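You operate a simulated robot arm through the tools that you are given. There is no shell and no other tool.

You run a simulated robot arm. Do the job below in one go: nothing can be reset, and whatever is moved stays where it is left.

JOB
Drip three drops into the sensor's well and screw on the yellow sensor cap.
Fine: stand the dropper back in the white holder first; the display must show READY.

The check looks at the end state, three seconds after you hand in, the way a careful person would. Anything else that was tipped, shoved, dropped, spilled or broken makes it a failure. Lids that push on must go on centred and level and be pressed home; caps that screw on are set level and turned clockwise until they are tight.

ROBOT AND FRAMES
A 6-joint arm with a two-finger parallel gripper, fixed in place. Base frame: the origin is at the foot of the arm, x ahead of it, y to its left, z up; the work surface is at about z = 0. Lengths are in mm, angles in rad, forces in N, time in s.
With the tool pointing down near the work surface it reaches from about 120 to 500 mm from the base axis. Its first joint turns from -1.257 to 1.257 rad. Payload 0.65 kg.
The tool frame sits at the grasp point between the pads (the TCP): z along the fingers, y along the line on which they close. The tips reach 25 mm beyond it. Largest opening 76 mm; finger width 18, thickness 10; the body of the gripper, 36 by 78 mm, starts 45 mm behind the TCP.
Orientation is that of the tool frame in the base frame, as a unit quaternion [w, x, y, z]. With the fingers straight down and closing along the base's y, the tool's x points along the base's -x, its y along +y and its z along -z.

CONTROLS
- The arm moves only by the tool arm_command. Its argument "series" is a list of rows, each a list of 7 numbers: the opening, from 0 (shut) to 1 (fully open), then the shift along the base's x, y, z in units of 50 mm (1.0 is 50 mm), then the turn, a rotation vector about the base's x, y, z in units of 4 degrees (1.0 is 4 degrees). In form: [[claw, tx, ty, tz, rx, ry, rz], ...]. A call has 1 to 20 rows; each row shifts and turns the commanded pose from where the row before left it. A call with a number of a shift or a turn outside -1 to 1 is refused whole. Each row takes 0.2 s and may step no farther than 50 mm and 0.15 rad from the row before; otherwise, or with a gripper value out of range, the whole call is refused. Where a pose cannot be reached the arm comes as near as it can. A force on the tool above 40 N (or 10 N above the force at the start of the call, whichever is more), or a blocked arm, ends the call early, and 0.2 s more pass. The fingers move at their own pace (about 108 mm/s each) and stop on an object; they squeeze with about 43 N. The grip force told is the motor's: it shows also when the fingers shut on nothing. Time passes only in rows, and 0.2 s behind the last, so rows that do not move let the fingers close. The reply holds the time, the measured pose of the TCP, the force on the tool along the base axes, the opening and the grip force, in the units named above and with some noise, with the torque about the TCP (base axes, N m) and any sound that the robot's microphone picked up, and new pictures: "views" is both (left out), scene, wrist or none.
- Cameras (640 x 400 px; columns grow to the right, rows downward): "scene" is fixed at [75.6, 290.5, 410.7]; the picture's right is [-0.56, -0.83, 0.00], its down [-0.43, 0.29, -0.86] and it looks along [0.71, -0.48, -0.52] (base axes); focal length 214 px, centre (320, 200). "wrist" rides on the gripper at [58, 11, -81] in the tool frame; the picture's right is [-0.18, 0.98, 0.00], its down [-0.75, -0.14, -0.64] and it looks along [-0.63, -0.12, 0.77] (tool axes); focal length 243 px, centre (320, 200). There is no depth. A picture from a camera that has moved, and an enlarged one, comes with that camera's place and axes in the base frame and with its lens.
- inspect(camera, box): a new picture of the part [left, top, right, bottom] of that camera's present view, enlarged. The clock stands still meanwhile.
- job_done(): hands the job in; it is judged then, once.

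Nothing tells you positions but the pictures and the camera data. Unless the task says otherwise, let go and move clear before handing in.

The tools are called after ">>>" by a JSON object that holds its "op" and its "data". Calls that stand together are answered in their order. arm_command: Moves the arm, as the interface text tells. Its arguments: {"type":"object","properties":{"series":{"type":"array"},"views":{"type":"string","enum":["both","scene","wrist","none"]}},"required":["series"]} The other tools are called the same way: inspect (camera, box) takes an enlarged picture of a part of a camera's view; job_done () hands the job in.

At the start:

```text
t: 0.0
position: [260.9, 93.7, 327.0]
tcp_rot: [0.0, 0.0, 1.0, 0.0]
force: [-0.1, 0.2, 0.4]
torque: [0.03, -0.01, 0.04]
finger_gap: 75.8
grip_force: 0.1
```

scene: 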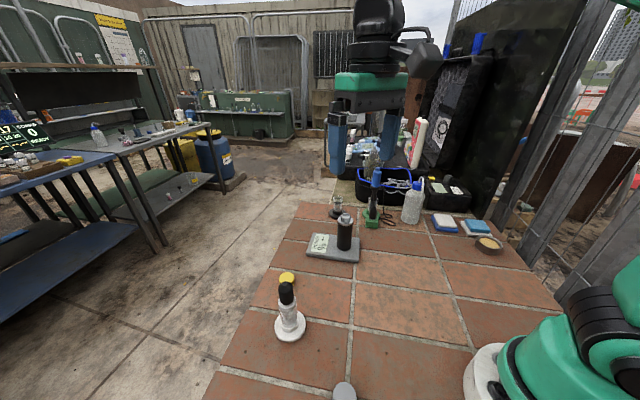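
wrist: 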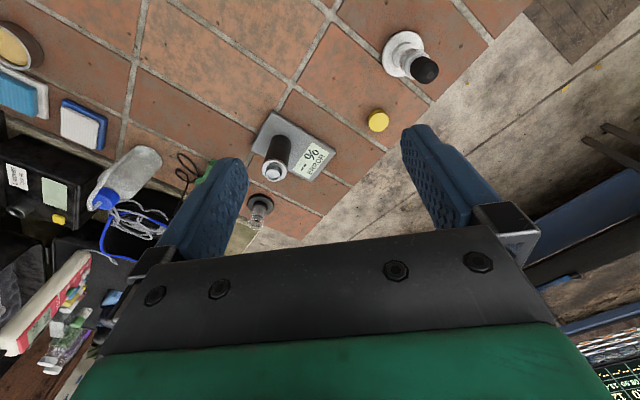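

I see a work surface with a dropper standing in a white holder (black bulb), a yellow cap beside it, and a grey sensor unit with a display and a dark cylinder. I'll look at these closer before moving.

>>> {"op": "inspect", "data": {"camera": "scene", "box": [240, 170, 440, 295]}}

>>> {"op": "inspect", "data": {"camera": "scene", "box": [220, 255, 380, 355]}}

>>> {"op": "inspect", "data": {"camera": "wrist", "box": [230, 80, 390, 230]}}

>>> {"op": "inspect", "data": {"camera": "wrist", "box": [340, 10, 480, 150]}}

```text
3.20 times, centred on (340, 232) of scene
camera zoom: at [75.6, 290.5, 410.7], right [-0.56, -0.83, 0.0], down [-0.43, 0.29, -0.86], along [0.71, -0.48, -0.52], focal length 686 px, centre (256, 96)
```

zoom: 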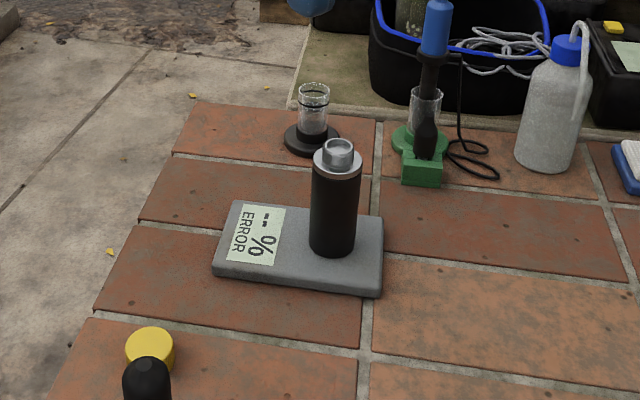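

```text
4.00 times, centred on (300, 305) of scene
camera zoom: at [75.6, 290.5, 410.7], right [-0.56, -0.83, 0.0], down [-0.43, 0.29, -0.86], along [0.71, -0.48, -0.52], focal length 858 px, centre (400, -220)
```

zoom: 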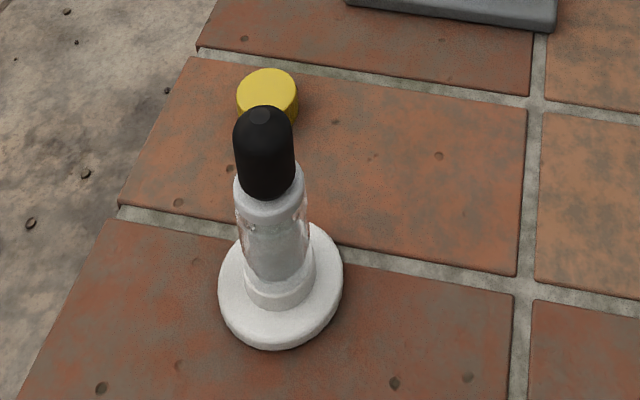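

```text
2.67 times, centred on (310, 155) of wrist
camera zoom: at [202.7, 104.9, 406.3], right [0.18, 0.98, 0.0], down [0.75, -0.14, 0.64], along [0.63, -0.12, -0.77], focal length 647 px, centre (347, 320)
```

zoom: 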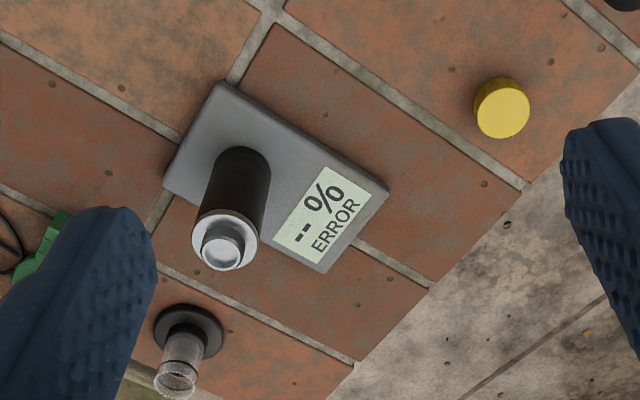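

```text
2.86 times, centred on (410, 80) of wrist
camera zoom: at [202.7, 104.9, 406.3], right [0.18, 0.98, 0.0], down [0.75, -0.14, 0.64], along [0.63, -0.12, -0.77], focal length 693 px, centre (63, 543)
```

zoom: 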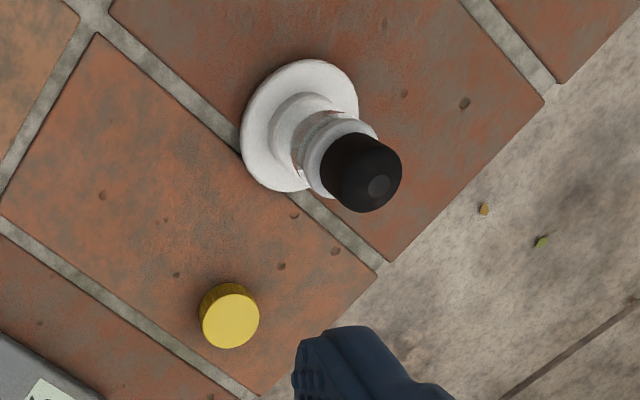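

The two cameras disagree by about 10 mm, so I'll check the scene camera against the gripper fingers, whose pose is known, and look at the sensor and display in more detail.

>>> {"op": "inspect", "data": {"camera": "scene", "box": [310, 80, 420, 190]}}

>>> {"op": "inspect", "data": {"camera": "scene", "box": [300, 200, 380, 270]}}

>>> {"op": "inspect", "data": {"camera": "scene", "box": [0, 110, 100, 190]}}

>>> {"op": "inspect", "data": {"camera": "scene", "box": [260, 340, 400, 400]}}

```text
3.64 times, centred on (365, 135) of scene
camera zoom: at [75.6, 290.5, 410.7], right [-0.56, -0.83, 0.0], down [-0.43, 0.29, -0.86], along [0.71, -0.48, -0.52], focal length 780 px, centre (156, 436)
```

zoom: 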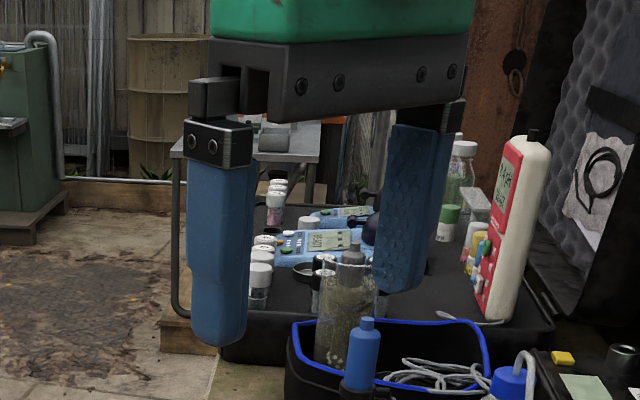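

```text
5.71 times, centred on (340, 235) of scene
camera zoom: at [75.6, 290.5, 410.7], right [-0.56, -0.83, 0.0], down [-0.43, 0.29, -0.86], along [0.71, -0.48, -0.52], focal length 1226 px, centre (206, 0)
```

zoom: 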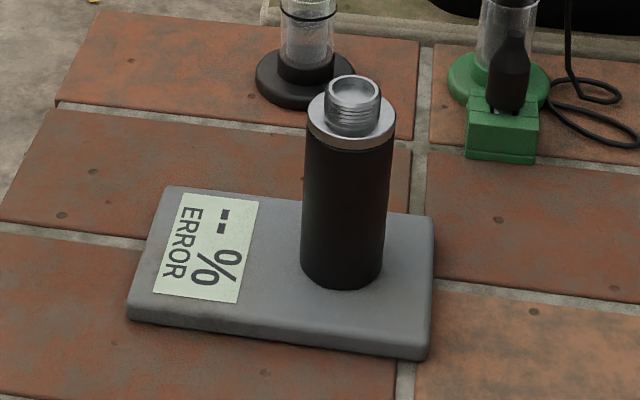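

```text
5.00 times, centred on (50, 150) of scene
camera zoom: at [75.6, 290.5, 410.7], right [-0.56, -0.83, 0.0], down [-0.43, 0.29, -0.86], along [0.71, -0.48, -0.52], focal length 1072 px, centre (1670, 450)
```

zoom: 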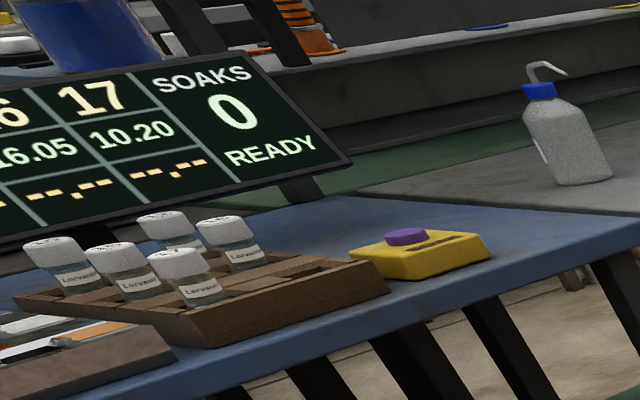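

```text
4.57 times, centred on (330, 370) of scene
camera zoom: at [75.6, 290.5, 410.7], right [-0.56, -0.83, 0.0], down [-0.43, 0.29, -0.86], along [0.71, -0.48, -0.52], focal length 980 px, centre (274, -577)
```

zoom: 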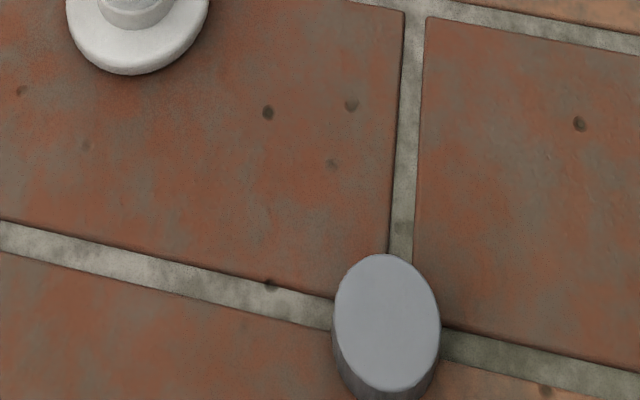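

The scene camera agrees with the fingers and tile joints. I take the dropper holder to be at about (287, 212), the yellow cap at about (380, 171), and the well at about (377, 10, 121). There is also a grey cap in the foreground that is not part of the job. Next I'll move above the dropper for a closer look.

>>> {"op": "arm_command", "data": {"series": [[1, 0.045, 0.555, -0.45, 0, 0, 0], [1, 0.045, 0.555, -0.45, 0, 0, 0], [1, 0.045, 0.555, -0.45, 0, 0, 0], [1, 0.045, 0.555, -0.45, 0, 0, 0], [1, 0, 0, 0, 0, 0, 0], [1, 0, 0, 0, 0, 0, 0]]}}

```text
t: 1.4
position: [271.2, 205.7, 237.6]
tcp_rot: [0.0, 0.0, 1.0, 0.0]
force: [-0.1, -1.2, 0.3]
torque: [-0.01, -0.02, 0.01]
finger_gap: 76.1
grip_force: 0.0
camera wrist: at [211.6, 216.7, 315.1], right [0.18, 0.98, 0.0], down [0.75, -0.14, 0.64], along [0.63, -0.12, -0.77], focal length 243 px, centre (320, 200)
```

scene: 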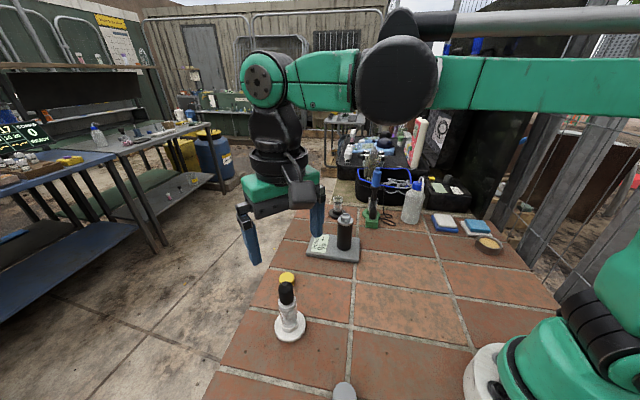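
wrist: 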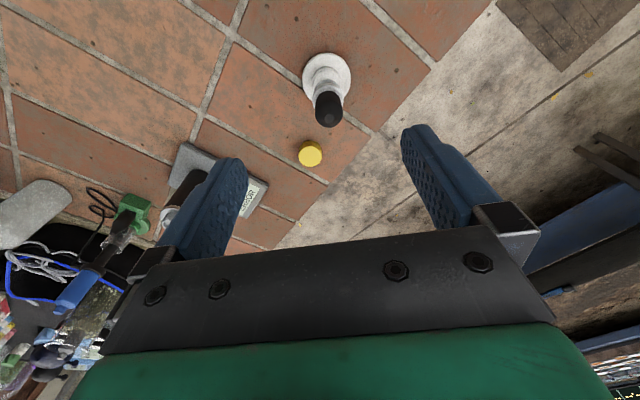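

>>> {"op": "inspect", "data": {"camera": "wrist", "box": [280, 40, 380, 170]}}

>>> {"op": "inspect", "data": {"camera": "scene", "box": [260, 265, 320, 350]}}

```text
3.08 times, centred on (330, 105) of wrist
camera zoom: at [211.6, 216.7, 315.1], right [0.18, 0.98, 0.0], down [0.75, -0.14, 0.64], along [0.63, -0.12, -0.77], focal length 746 px, centre (289, 492)
```

zoom: 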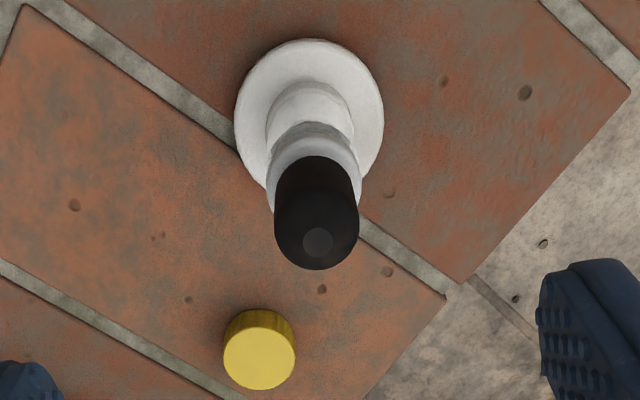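

```text
4.71 times, centred on (290, 308) of scene
camera zoom: at [75.6, 290.6, 410.7], right [-0.56, -0.83, 0.0], down [-0.43, 0.29, -0.86], along [0.71, -0.48, -0.52], focal length 1009 px, centre (461, -306)
```

zoom: 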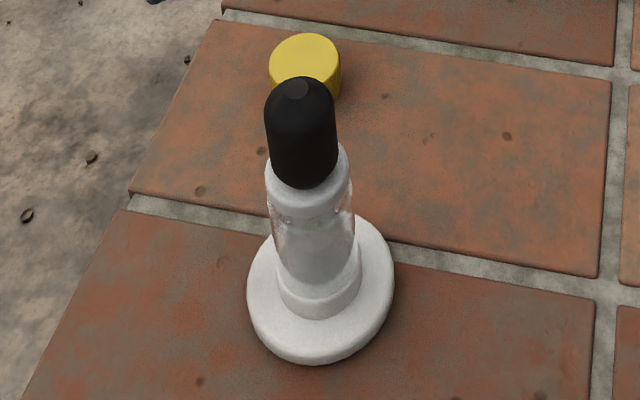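

The bulb looks about 23 mm wide with its top near z≈122 and its bottom near z≈88, centred at about (288, 211). I'll come down to just around its top with the fingers wide open and check alignment.

>>> {"op": "arm_command", "data": {"series": [[1, 0.11, 0.035, -0.68, 0, 0, 0], [1, 0.11, 0.035, -0.68, 0, 0, 0], [1, 0.11, 0.035, -0.6, 0, 0, 0], [1, 0, 0, 0, 0, 0, 0], [1, 0, 0, 0, 0, 0, 0]]}}

```text
t: 2.6
position: [285.5, 211.0, 138.5]
tcp_rot: [0.001, 0.001, 1.0, 0.0]
force: [-0.1, -0.4, 0.5]
torque: [0.03, 0.0, 0.02]
finger_gap: 76.0
grip_force: 0.0
camera wrist: at [227.9, 221.7, 217.2], right [0.18, 0.98, 0.0], down [0.75, -0.14, 0.64], along [0.63, -0.12, -0.77], focal length 243 px, centre (320, 200)
```

scene: 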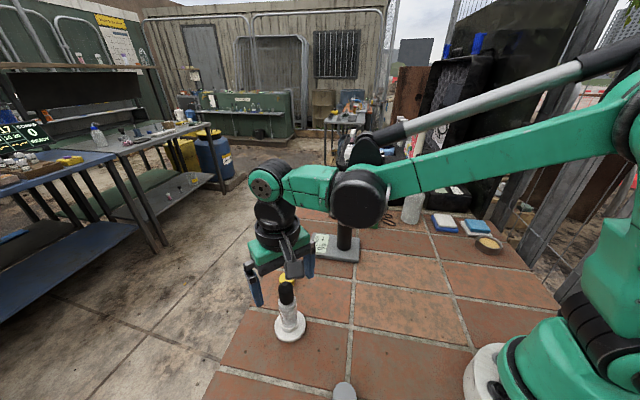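
wrist: 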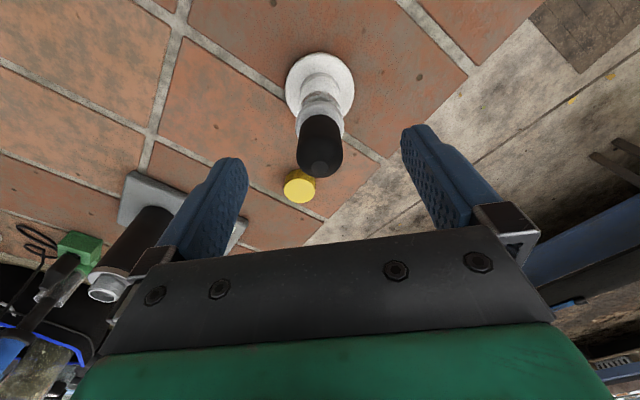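

>>> {"op": "inspect", "data": {"camera": "wrist", "box": [200, 40, 460, 240]}}

>>> {"op": "inspect", "data": {"camera": "scene", "box": [235, 240, 335, 350]}}

```text
2.00 times, centred on (330, 140) of wrist
camera zoom: at [227.9, 221.7, 217.2], right [0.18, 0.98, 0.0], down [0.75, -0.14, 0.64], along [0.63, -0.12, -0.77], focal length 485 px, centre (300, 320)
```

zoom: 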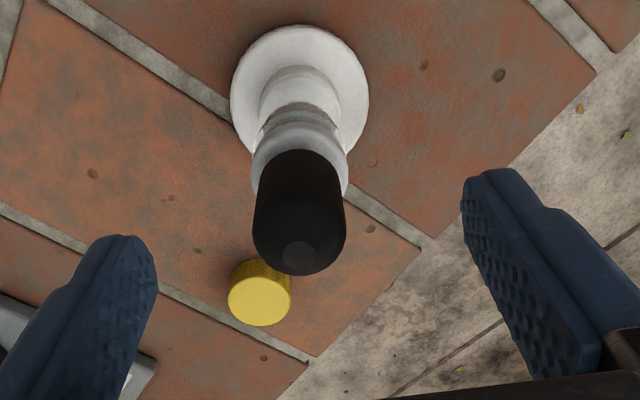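

```text
3.64 times, centred on (285, 295) of scene
camera zoom: at [75.6, 290.5, 410.7], right [-0.56, -0.83, 0.0], down [-0.43, 0.29, -0.86], along [0.71, -0.48, -0.52], focal length 780 px, centre (447, -146)
```

zoom: 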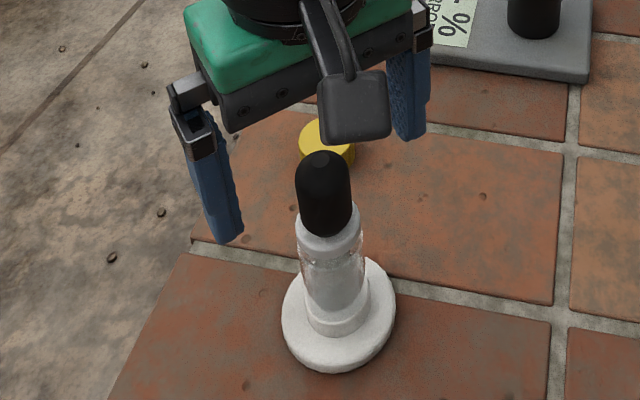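

The wrist views agree on the bulb tip at about (287.7, 210.4, 120). I'll shift 2 mm in x, lower so the fingertips stay just above the white collar, narrow the fingers without touching, and check.

>>> {"op": "arm_command", "data": {"series": [[1, 0.04, -0.01, -0.22, 0, 0, 0], [1, 0, 0, -0.22, 0, 0, 0], [0.6, 0, 0, 0, 0, 0, 0], [0.42, 0, 0, 0, 0, 0, 0], [0.42, 0, 0, 0, 0, 0, 0]]}}

>>> {"op": "inspect", "data": {"camera": "wrist", "box": [240, 80, 400, 220]}}

>>> {"op": "inspect", "data": {"camera": "scene", "box": [235, 240, 335, 350]}}

```text
t: 3.8
position: [289.0, 211.4, 116.8]
tcp_rot: [0.001, 0.0, 1.0, 0.0]
force: [0.5, 0.7, -0.5]
torque: [0.02, -0.03, 0.03]
finger_gap: 31.9
grip_force: 0.0
camera wrist: at [230.0, 221.5, 195.7], right [0.18, 0.98, 0.0], down [0.75, -0.14, 0.64], along [0.63, -0.12, -0.77], focal length 243 px, centre (320, 200)
```

scene: 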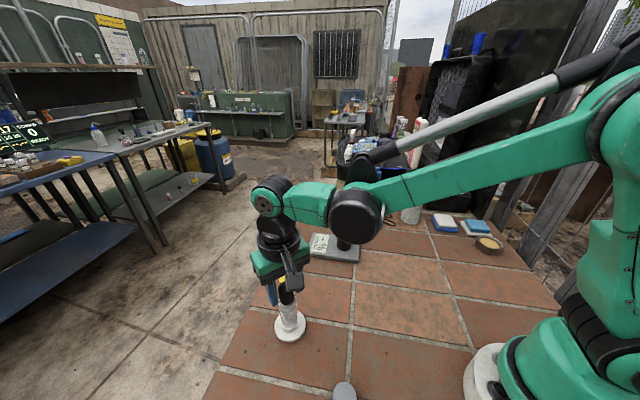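
wrist: 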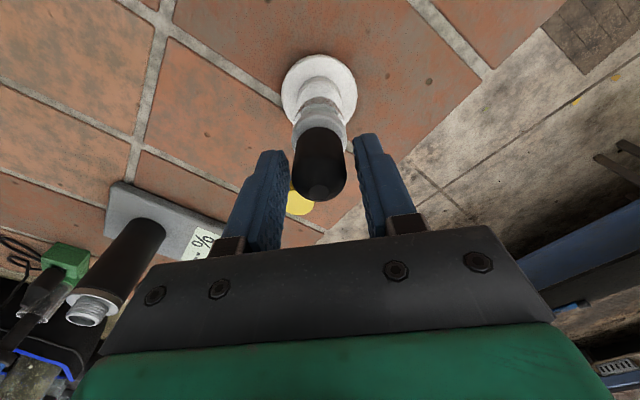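

```text
2.86 times, centred on (320, 150) of wrist
camera zoom: at [230.0, 221.5, 195.7], right [0.18, 0.98, 0.0], down [0.75, -0.14, 0.64], along [0.63, -0.12, -0.77], focal length 693 px, centre (320, 343)
```

zoom: 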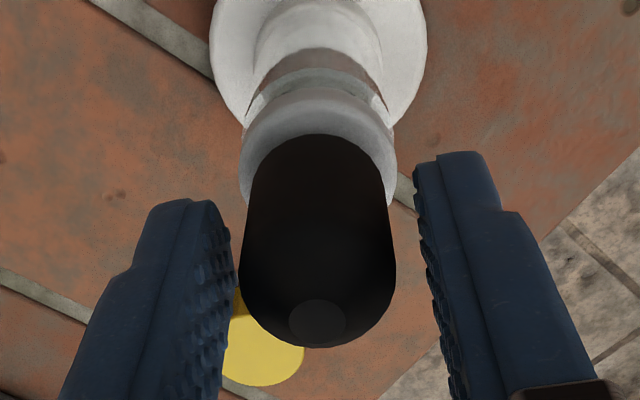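

```text
3.64 times, centred on (285, 295) of scene
camera zoom: at [75.6, 290.5, 410.7], right [-0.56, -0.83, 0.0], down [-0.43, 0.29, -0.86], along [0.71, -0.48, -0.52], focal length 780 px, centre (447, -146)
```

zoom: 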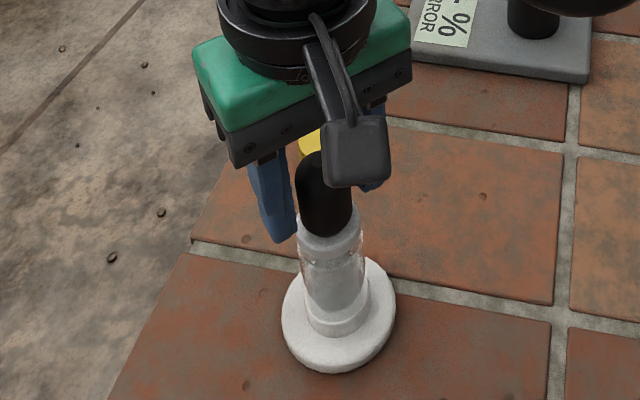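

The bulb is centred between the fingers in both directions. Now I'll close in small steps and watch the grip force, so I don't squeeze out drops early.

>>> {"op": "arm_command", "data": {"series": [[0.34, 0, 0, 0, 0, 0, 0], [0.31, 0, 0, 0, 0, 0, 0], [0.29, 0, 0, 0, 0, 0, 0], [0.29, 0, 0, 0, 0, 0, 0]], "views": "wrist"}}

```text
t: 4.8
position: [288.5, 210.5, 118.0]
tcp_rot: [0.0, 0.001, 1.0, 0.0]
force: [0.0, -0.2, 0.3]
torque: [-0.01, -0.04, -0.02]
finger_gap: 23.1
grip_force: 0.6
camera wrist: at [230.0, 221.5, 195.8], right [0.18, 0.98, 0.0], down [0.75, -0.14, 0.64], along [0.63, -0.12, -0.77], focal length 243 px, centre (320, 200)
```

wrist: 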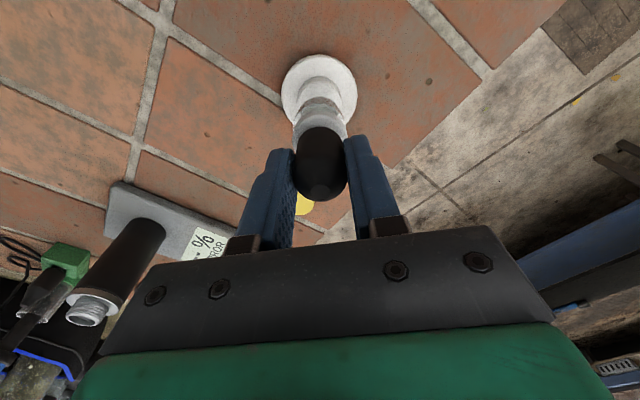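

>>> {"op": "arm_command", "data": {"series": [[0.28, 0, 0, 0, 0, 0, 0], [0.28, 0, 0, 0, 0, 0, 0]], "views": "none"}}

>>> {"op": "inspect", "data": {"camera": "wrist", "box": [240, 80, 400, 220]}}

```text
t: 5.4
position: [288.3, 209.7, 117.5]
tcp_rot: [0.0, 0.0, 1.0, 0.0]
force: [-0.2, -0.3, 0.2]
torque: [-0.02, -0.02, -0.04]
finger_gap: 22.5
grip_force: 5.8
```

```text
2.86 times, centred on (320, 150) of wrist
camera zoom: at [230.0, 221.5, 195.8], right [0.18, 0.98, 0.0], down [0.75, -0.14, 0.64], along [0.63, -0.12, -0.77], focal length 693 px, centre (320, 343)
```

zoom: 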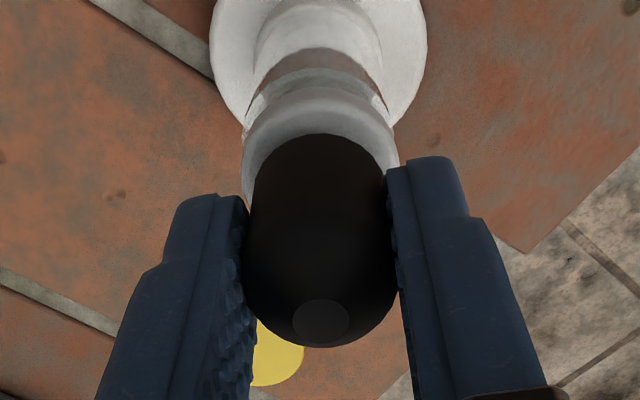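

The bulb is lightly held with about 6 N. I'll lift gently and see whether the dropper comes up with it.

>>> {"op": "arm_command", "data": {"series": [[0.28, 0, 0, 0.1, 0, 0, 0], [0.28, 0, 0, 0.2, 0, 0, 0], [0.28, 0, 0, 0.2, 0, 0, 0], [0.28, 0, 0, 0, 0, 0, 0]]}}

>>> {"op": "inspect", "data": {"camera": "scene", "box": [235, 240, 335, 350]}}

>>> {"op": "inspect", "data": {"camera": "wrist", "box": [240, 40, 400, 220]}}

```text
t: 6.4
position: [286.8, 211.3, 142.5]
tcp_rot: [0.0, 0.0, 1.0, -0.001]
force: [-0.6, 0.2, -0.3]
torque: [-0.02, 0.02, 0.01]
finger_gap: 22.3
grip_force: 1.4
camera wrist: at [229.5, 220.8, 221.5], right [0.18, 0.98, 0.0], down [0.75, -0.14, 0.64], along [0.63, -0.12, -0.77], focal length 243 px, centre (320, 200)
```

scene: 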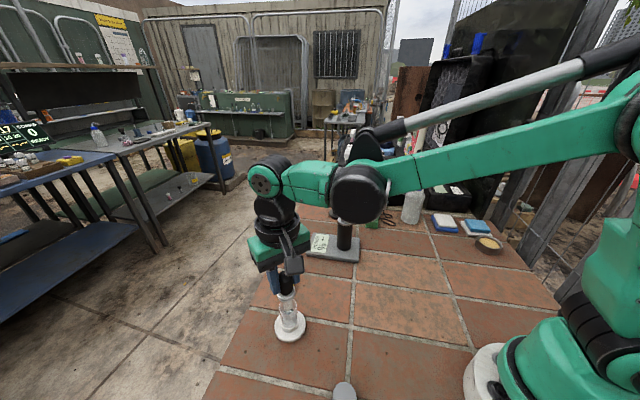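
wrist: 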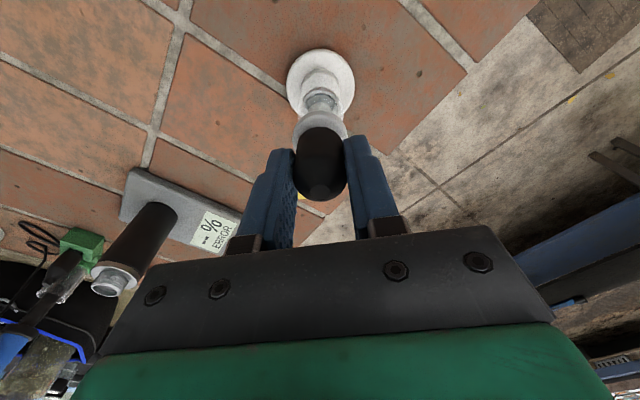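

```text
3.64 times, centred on (285, 295) of scene
camera zoom: at [75.6, 290.5, 410.7], right [-0.56, -0.83, 0.0], down [-0.43, 0.29, -0.86], along [0.71, -0.48, -0.52], focal length 780 px, centre (447, -146)
```

zoom: 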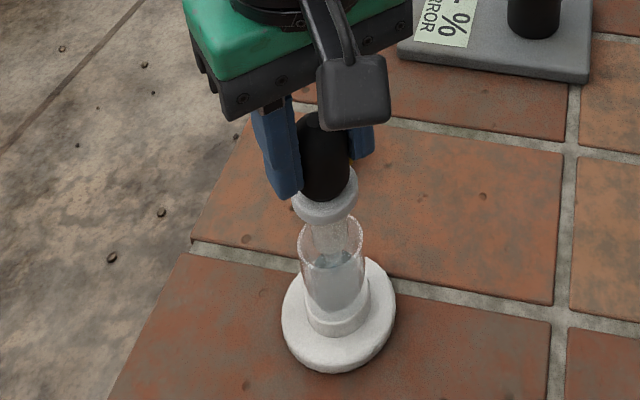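

```text
2.22 times, centred on (320, 130) of wrist
camera zoom: at [229.5, 220.8, 221.5], right [0.18, 0.98, 0.0], down [0.75, -0.14, 0.64], along [0.63, -0.12, -0.77], focal length 539 px, centre (320, 356)
```

zoom: 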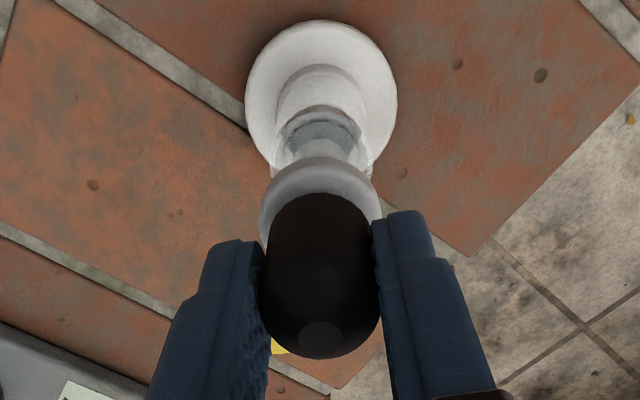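

The dropper comes out cleanly, and the holder is a glass tube with liquid in it. I'll keep lifting until the pipette tip is clear, with slightly more grip.

>>> {"op": "arm_command", "data": {"series": [[0.275, 0, 0, 0.3, 0, 0, 0], [0.275, 0, 0, 0.4, 0, 0, 0], [0.275, 0, 0, 0.4, 0, 0, 0], [0.275, 0, 0, 0.4, 0, 0, 0], [0.275, 0, 0, 0.3, 0, 0, 0], [0.275, 0, 0, 0, 0, 0, 0]]}}

>>> {"op": "inspect", "data": {"camera": "scene", "box": [240, 200, 340, 350]}}

>>> {"op": "inspect", "data": {"camera": "wrist", "box": [240, 40, 400, 220]}}

```text
t: 7.8
position: [289.5, 209.9, 231.7]
tcp_rot: [-0.001, 0.0, 1.0, 0.0]
force: [-0.2, 0.2, -1.3]
torque: [0.0, -0.01, 0.0]
finger_gap: 22.1
grip_force: 18.9
camera wrist: at [230.4, 220.4, 310.6], right [0.18, 0.98, 0.0], down [0.75, -0.14, 0.64], along [0.63, -0.12, -0.77], focal length 243 px, centre (320, 200)
```

scene: 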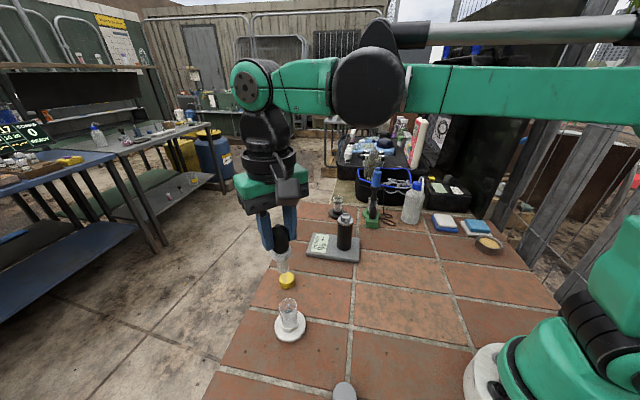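
wrist: 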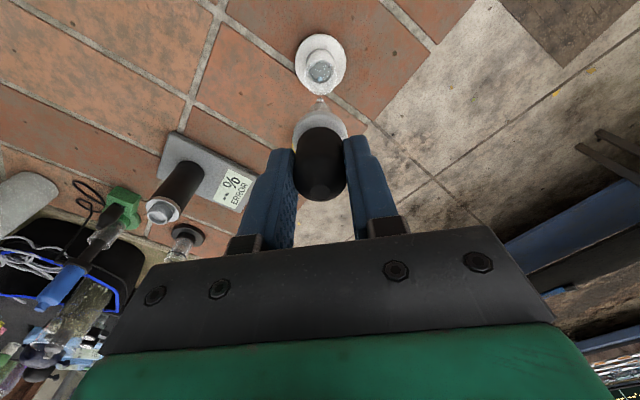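

```text
2.67 times, centred on (290, 275) of scene
camera zoom: at [75.6, 290.5, 410.7], right [-0.56, -0.83, 0.0], down [-0.43, 0.29, -0.86], along [0.71, -0.48, -0.52], focal length 572 px, centre (400, 0)
```

zoom: 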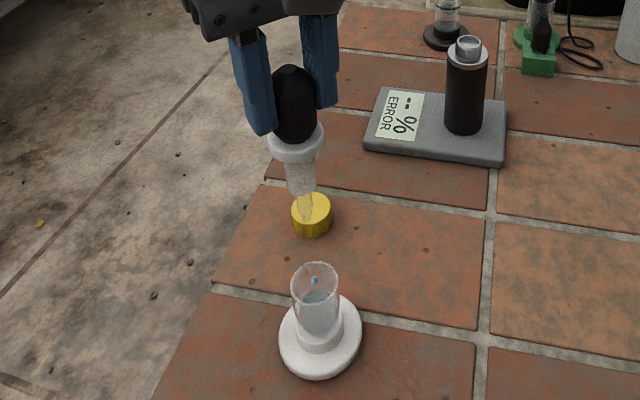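

```text
2.22 times, centred on (320, 130) of wrist
camera zoom: at [230.4, 220.4, 310.6], right [0.18, 0.98, 0.0], down [0.75, -0.14, 0.64], along [0.63, -0.12, -0.77], focal length 539 px, centre (320, 356)
```

zoom: 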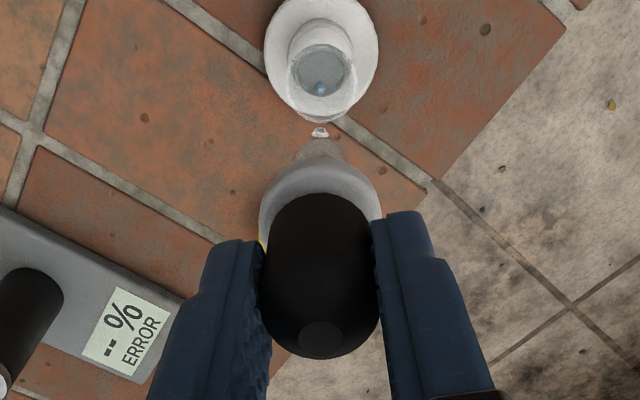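

A blue drop seems to have fallen into the holder's glass, and the grip force reads 19 N. I'll relax the grip slightly while still over the holder and watch.

>>> {"op": "arm_command", "data": {"series": [[0.28, 0, 0, 0, 0, 0, 0], [0.28, 0, 0, 0, 0, 0, 0]], "views": "none"}}

>>> {"op": "inspect", "data": {"camera": "scene", "box": [265, 225, 315, 345]}}

>>> {"op": "inspect", "data": {"camera": "wrist", "box": [290, 30, 360, 110]}}

```text
t: 8.4
position: [288.8, 209.8, 232.3]
tcp_rot: [0.0, 0.0, 1.0, -0.001]
force: [-0.5, 0.1, -0.2]
torque: [0.0, 0.0, -0.01]
finger_gap: 22.2
grip_force: 0.6
```

```text
3.33 times, centred on (290, 285) of scene
camera zoom: at [75.6, 290.5, 410.7], right [-0.56, -0.83, 0.0], down [-0.43, 0.29, -0.86], along [0.71, -0.48, -0.52], focal length 715 px, centre (420, -83)
```

zoom: 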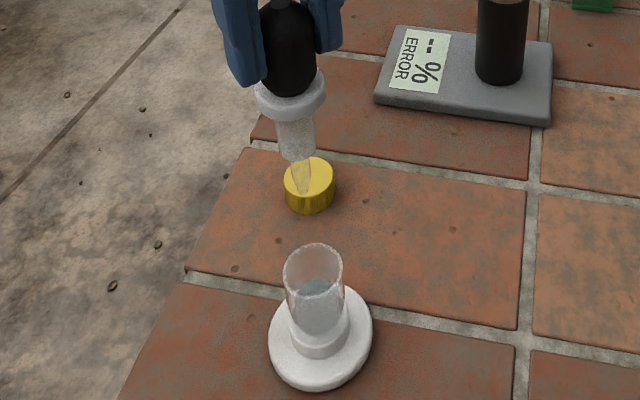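

```text
5.00 times, centred on (325, 70) of wrist
camera zoom: at [230.4, 220.4, 310.4], right [0.18, 0.98, 0.0], down [0.75, -0.14, 0.64], along [0.63, -0.12, -0.77], focal length 1213 px, centre (295, 850)
```

zoom: 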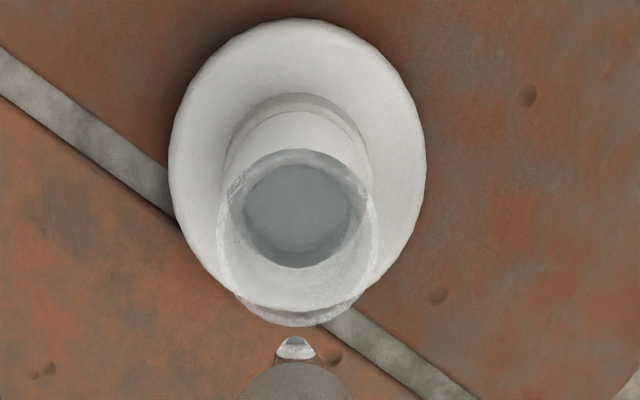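

The drop landed in the holder's own liquid, so nothing is spilled. While still over the holder I'll make one short test squeeze to learn how a drop is released.

>>> {"op": "arm_command", "data": {"series": [[0.275, 0, 0, 0, 0, 0, 0]], "views": "scene"}}

>>> {"op": "inspect", "data": {"camera": "scene", "box": [265, 225, 315, 345]}}

>>> {"op": "inspect", "data": {"camera": "wrist", "box": [290, 30, 360, 110]}}

```text
t: 8.8
position: [287.7, 209.4, 232.1]
tcp_rot: [-0.001, 0.0, 1.0, -0.001]
force: [-0.4, 0.4, 0.1]
torque: [0.01, 0.0, -0.01]
finger_gap: 22.3
grip_force: 19.3
```

scene: 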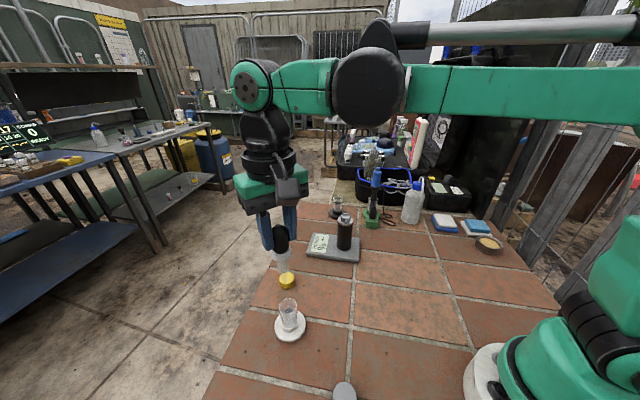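

```text
3.33 times, centred on (290, 285) of scene
camera zoom: at [75.6, 290.5, 410.7], right [-0.56, -0.83, 0.0], down [-0.43, 0.29, -0.86], along [0.71, -0.48, -0.52], focal length 715 px, centre (420, -83)
```

zoom: 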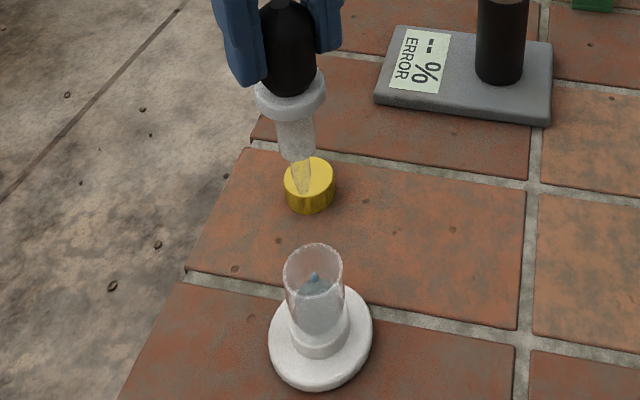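

```text
5.00 times, centred on (325, 70) of wrist
camera zoom: at [230.4, 220.4, 310.4], right [0.18, 0.98, 0.0], down [0.75, -0.14, 0.64], along [0.63, -0.12, -0.77], focal length 1213 px, centre (295, 850)
```

zoom: 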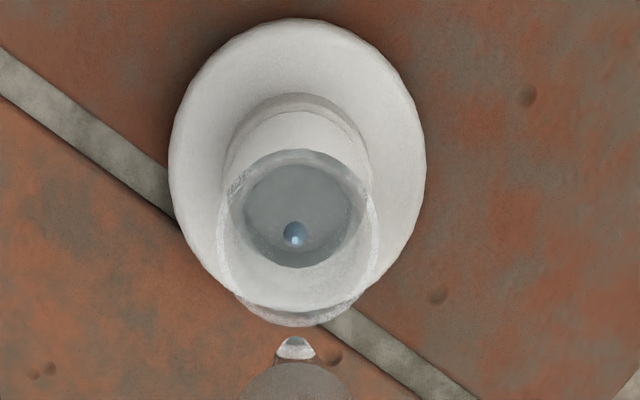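

One short squeeze at 0.275 releases one drop, and 0.28 holds without dripping. The pipette tip hangs about 111 mm below the TCP. I'll return to the light hold, raise, and carry the dropper toward the sensor, stopping short of the well.

>>> {"op": "arm_command", "data": {"series": [[0.28, 0, 0, 0, 0, 0, 0], [0.28, 0, 0, 0.2, 0, 0, 0], [0.28, 0, 0, 0.3, 0, 0, 0], [0.28, 0, 0, 0.2, 0, 0, 0], [0.28, 0, 0, 0, 0, 0, 0]], "views": "both"}}

```text
t: 10.0
position: [288.8, 210.3, 267.5]
tcp_rot: [0.0, 0.0, 1.0, 0.0]
force: [0.5, 0.0, -0.4]
torque: [-0.02, 0.0, 0.03]
finger_gap: 22.4
grip_force: 12.9
camera wrist: at [230.5, 221.0, 346.1], right [0.18, 0.98, 0.0], down [0.75, -0.14, 0.64], along [0.63, -0.12, -0.77], focal length 243 px, centre (320, 200)
```

scene: 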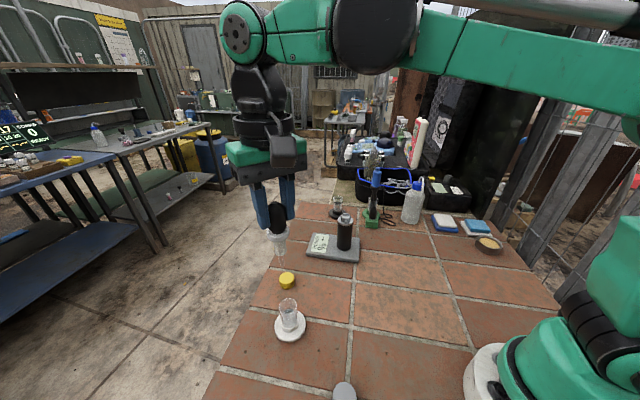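
wrist: 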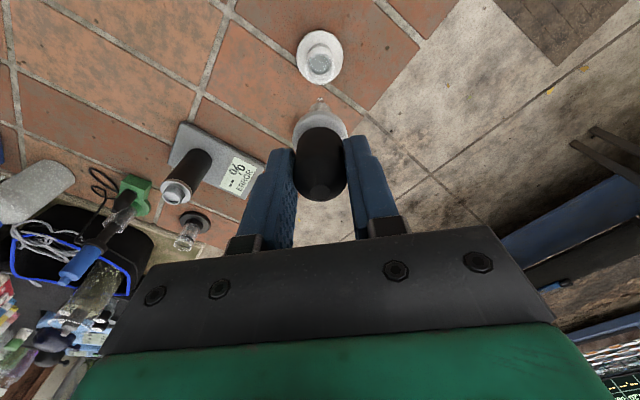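

>>> {"op": "arm_command", "data": {"series": [[0.282, 0, 0, 0, 0, 0, 0]], "views": "none"}}

>>> {"op": "inspect", "data": {"camera": "scene", "box": [255, 190, 325, 345]}}

```text
t: 10.4
position: [289.7, 210.6, 267.6]
tcp_rot: [0.0, 0.0, 1.0, 0.0]
force: [-0.4, -0.7, -0.5]
torque: [0.01, -0.03, 0.01]
finger_gap: 22.1
grip_force: 19.3
```

```text
2.58 times, centred on (290, 268) of scene
camera zoom: at [75.6, 290.5, 410.7], right [-0.56, -0.83, 0.0], down [-0.43, 0.29, -0.86], along [0.71, -0.48, -0.52], focal length 554 px, centre (397, 26)
```

zoom: 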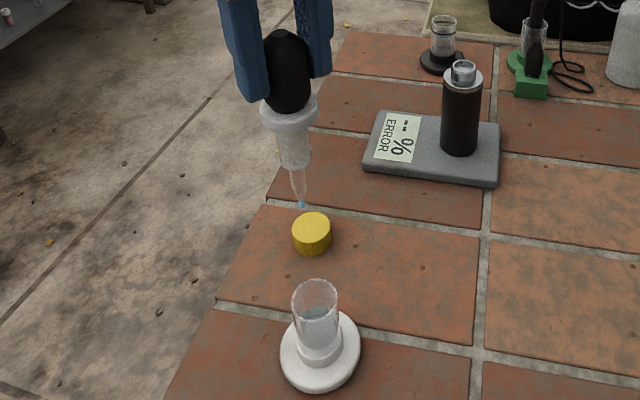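

A drop left the tip again at 0.282 with 19 N, so the force drifts upward with time. I'm still directly above the holder, so drops are caught. I'll loosen a little and watch how the force settles.

>>> {"op": "arm_command", "data": {"series": [[0.287, 0, 0, 0, 0, 0, 0]], "views": "none"}}

>>> {"op": "inspect", "data": {"camera": "scene", "box": [255, 190, 325, 345]}}

>>> {"op": "inspect", "data": {"camera": "wrist", "box": [250, 80, 390, 220]}}

```text
t: 10.8
position: [288.3, 210.5, 267.4]
tcp_rot: [0.0, 0.0, 1.0, -0.001]
force: [0.0, 0.1, -0.9]
torque: [-0.01, -0.04, -0.01]
finger_gap: 23.0
grip_force: 0.6
```

```text
2.58 times, centred on (290, 268) of scene
camera zoom: at [75.6, 290.5, 410.7], right [-0.56, -0.83, 0.0], down [-0.43, 0.29, -0.86], along [0.71, -0.48, -0.52], focal length 554 px, centre (397, 26)
```

zoom: 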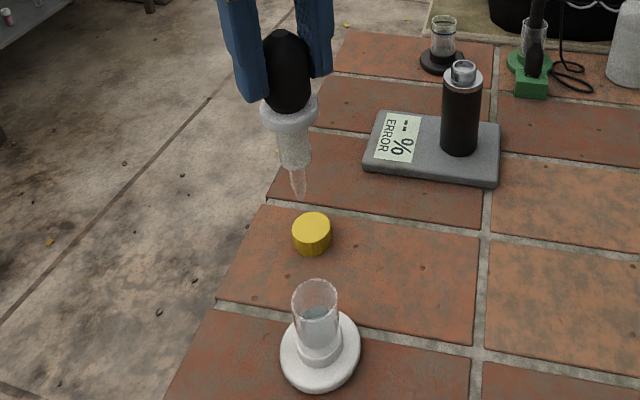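

```text
2.86 times, centred on (320, 150) of wrist
camera zoom: at [230.5, 221.0, 346.0], right [0.18, 0.98, 0.0], down [0.75, -0.14, 0.64], along [0.63, -0.12, -0.77], focal length 693 px, centre (320, 343)
```

zoom: 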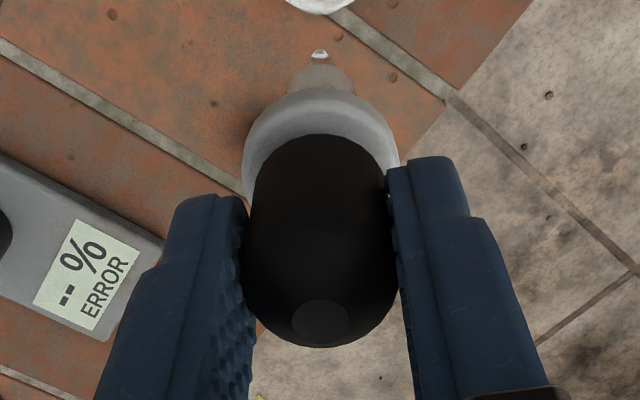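

>>> {"op": "arm_command", "data": {"series": [[0.287, 0, 0, 0, 0, 0, 0], [0.287, 0, 0, 0, 0, 0, 0], [0.287, 0, 0, 0, 0, 0, 0]], "views": "none"}}

>>> {"op": "inspect", "data": {"camera": "scene", "box": [255, 190, 325, 345]}}

```text
t: 11.6
position: [288.8, 209.3, 267.8]
tcp_rot: [0.0, -0.001, 1.0, 0.0]
force: [0.3, -0.1, -0.5]
torque: [0.01, -0.01, 0.03]
finger_gap: 23.0
grip_force: 0.1
```

```text
2.58 times, centred on (290, 268) of scene
camera zoom: at [75.6, 290.5, 410.7], right [-0.56, -0.83, 0.0], down [-0.43, 0.29, -0.86], along [0.71, -0.48, -0.52], focal length 554 px, centre (397, 26)
```

zoom: 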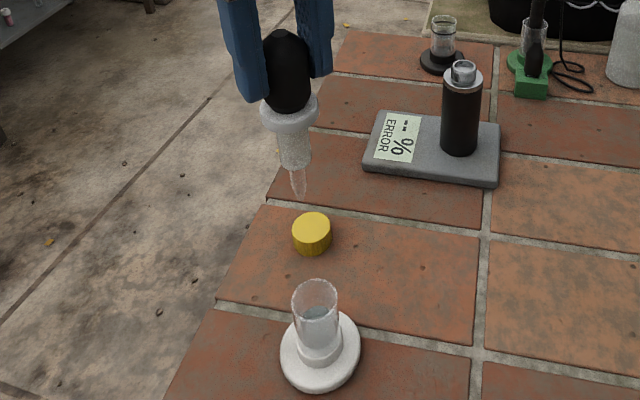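

>>> {"op": "arm_command", "data": {"series": [[0.285, 0, 0, 0, 0, 0, 0], [0.285, 0, 0, 0, 0, 0, 0]], "views": "none"}}

>>> {"op": "inspect", "data": {"camera": "scene", "box": [255, 190, 325, 345]}}

```text
t: 12.2
position: [288.0, 209.8, 268.1]
tcp_rot: [0.0, 0.001, 1.0, 0.001]
force: [-0.6, -0.2, -0.8]
torque: [0.03, 0.0, -0.02]
finger_gap: 22.9
grip_force: 0.5
```

```text
2.58 times, centred on (290, 268) of scene
camera zoom: at [75.6, 290.5, 410.7], right [-0.56, -0.83, 0.0], down [-0.43, 0.29, -0.86], along [0.71, -0.48, -0.52], focal length 554 px, centre (397, 26)
```

zoom: 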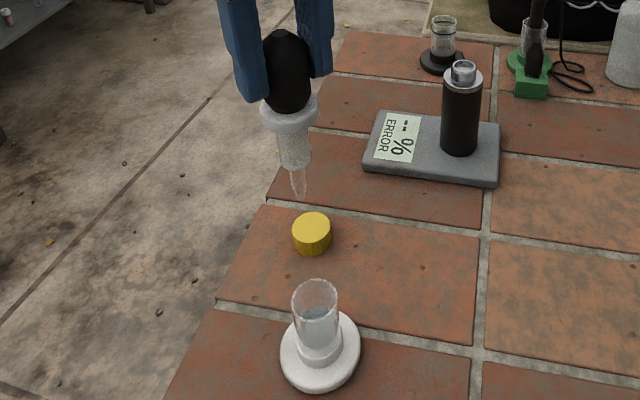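

A setting of 0.285 holds steadily with almost no motor force and no dripping. Now I'll carry the dropper at height toward the sensor, staying off the well line for now.

>>> {"op": "arm_command", "data": {"series": [[0.285, 0.06, -0.16, 0, 0, 0, 0], [0.285, 0.12, -0.32, 0, 0, 0, 0], [0.285, 0.12, -0.32, 0, 0, 0, 0], [0.285, 0.12, -0.32, 0, 0, 0, 0], [0.285, 0.12, -0.32, 0, 0, 0, 0], [0.285, 0.12, -0.32, 0, 0, 0, 0], [0.285, 0.12, -0.32, 0, 0, 0, 0], [0.285, 0.12, -0.32, 0, 0, 0, 0], [0.285, 0.12, -0.32, 0, 0, 0, 0], [0.285, 0.12, -0.32, 0, 0, 0, 0], [0.285, 0.12, -0.32, 0, 0, 0, 0], [0.285, 0.06, -0.16, 0, 0, 0, 0], [0.285, 0, 0, 0, 0, 0, 0]]}}

>>> {"op": "inspect", "data": {"camera": "wrist", "box": [220, 40, 420, 200]}}

>>> {"op": "inspect", "data": {"camera": "scene", "box": [280, 120, 420, 270]}}

```text
t: 15.0
position: [353.9, 33.9, 267.9]
tcp_rot: [0.0, 0.0, 1.0, 0.0]
force: [0.2, -0.3, -1.0]
torque: [0.0, -0.01, 0.0]
finger_gap: 22.9
grip_force: 0.1
camera wrist: at [295.8, 44.7, 346.2], right [0.18, 0.98, 0.0], down [0.75, -0.14, 0.64], along [0.63, -0.12, -0.77], focal length 243 px, centre (320, 200)
```

scene: 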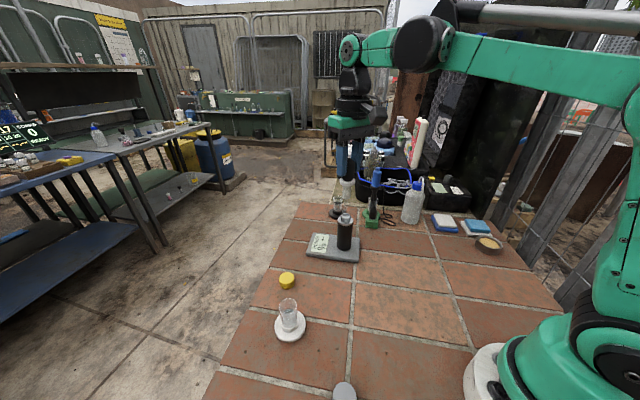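
wrist: 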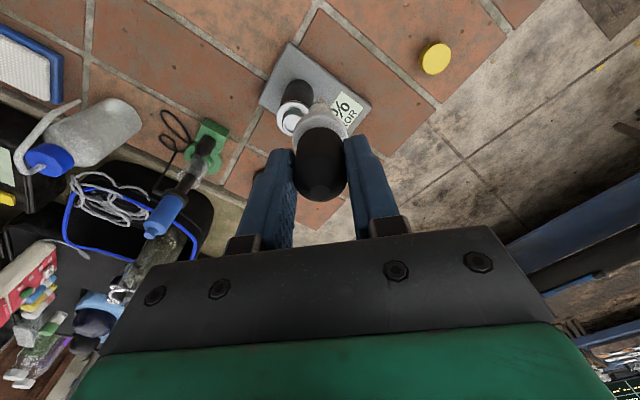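

```text
2.50 times, centred on (320, 120) of wrist
camera zoom: at [295.8, 44.7, 346.2], right [0.18, 0.98, 0.0], down [0.75, -0.14, 0.64], along [0.63, -0.12, -0.77], focal length 606 px, centre (320, 400)
```

zoom: 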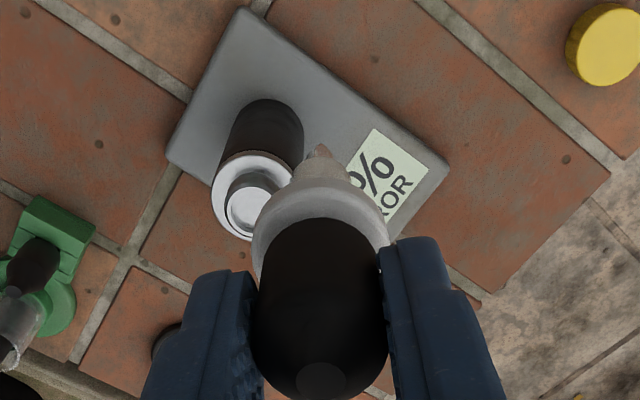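

```text
2.67 times, centred on (350, 195) of scene
camera zoom: at [75.6, 290.5, 410.7], right [-0.56, -0.83, 0.0], down [-0.43, 0.29, -0.86], along [0.71, -0.48, -0.52], focal length 572 px, centre (240, 213)
```

zoom: 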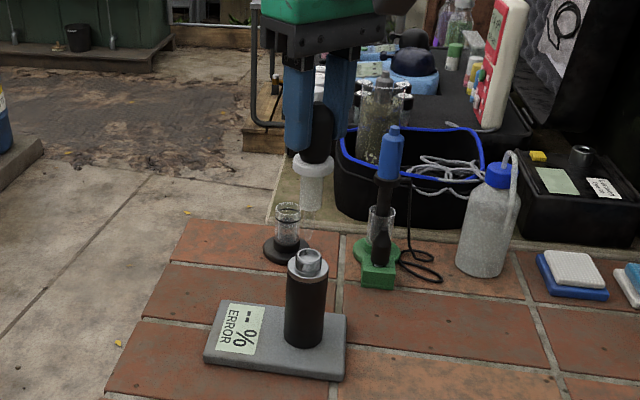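

>>> {"op": "inspect", "data": {"camera": "wrist", "box": [270, 90, 340, 140]}}

>>> {"op": "inspect", "data": {"camera": "scene", "box": [315, 190, 375, 235]}}

```text
8.00 times, centred on (305, 115) of wrist
camera zoom: at [295.8, 44.7, 346.2], right [0.18, 0.98, 0.0], down [0.75, -0.14, 0.64], along [0.63, -0.12, -0.77], focal length 1941 px, centre (440, 880)
```

zoom: 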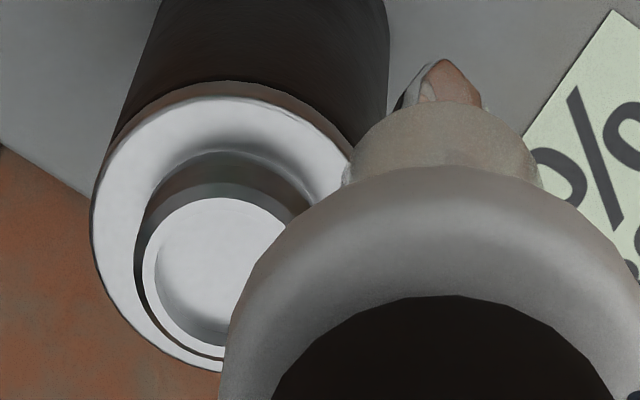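

```text
8.89 times, centred on (345, 212) of scene
camera zoom: at [75.6, 290.5, 410.7], right [-0.56, -0.83, 0.0], down [-0.43, 0.29, -0.86], along [0.71, -0.48, -0.52], focal length 1906 px, centre (98, 89)
```

zoom: 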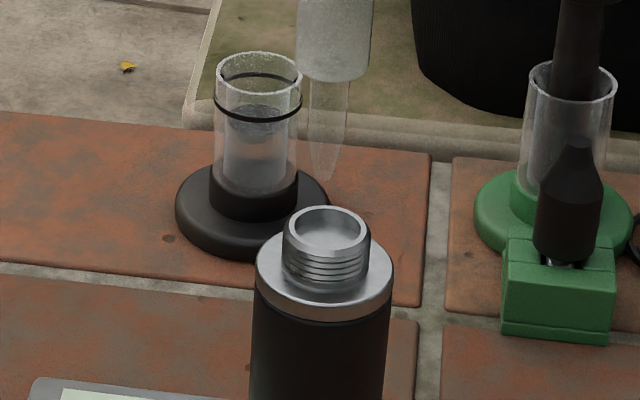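

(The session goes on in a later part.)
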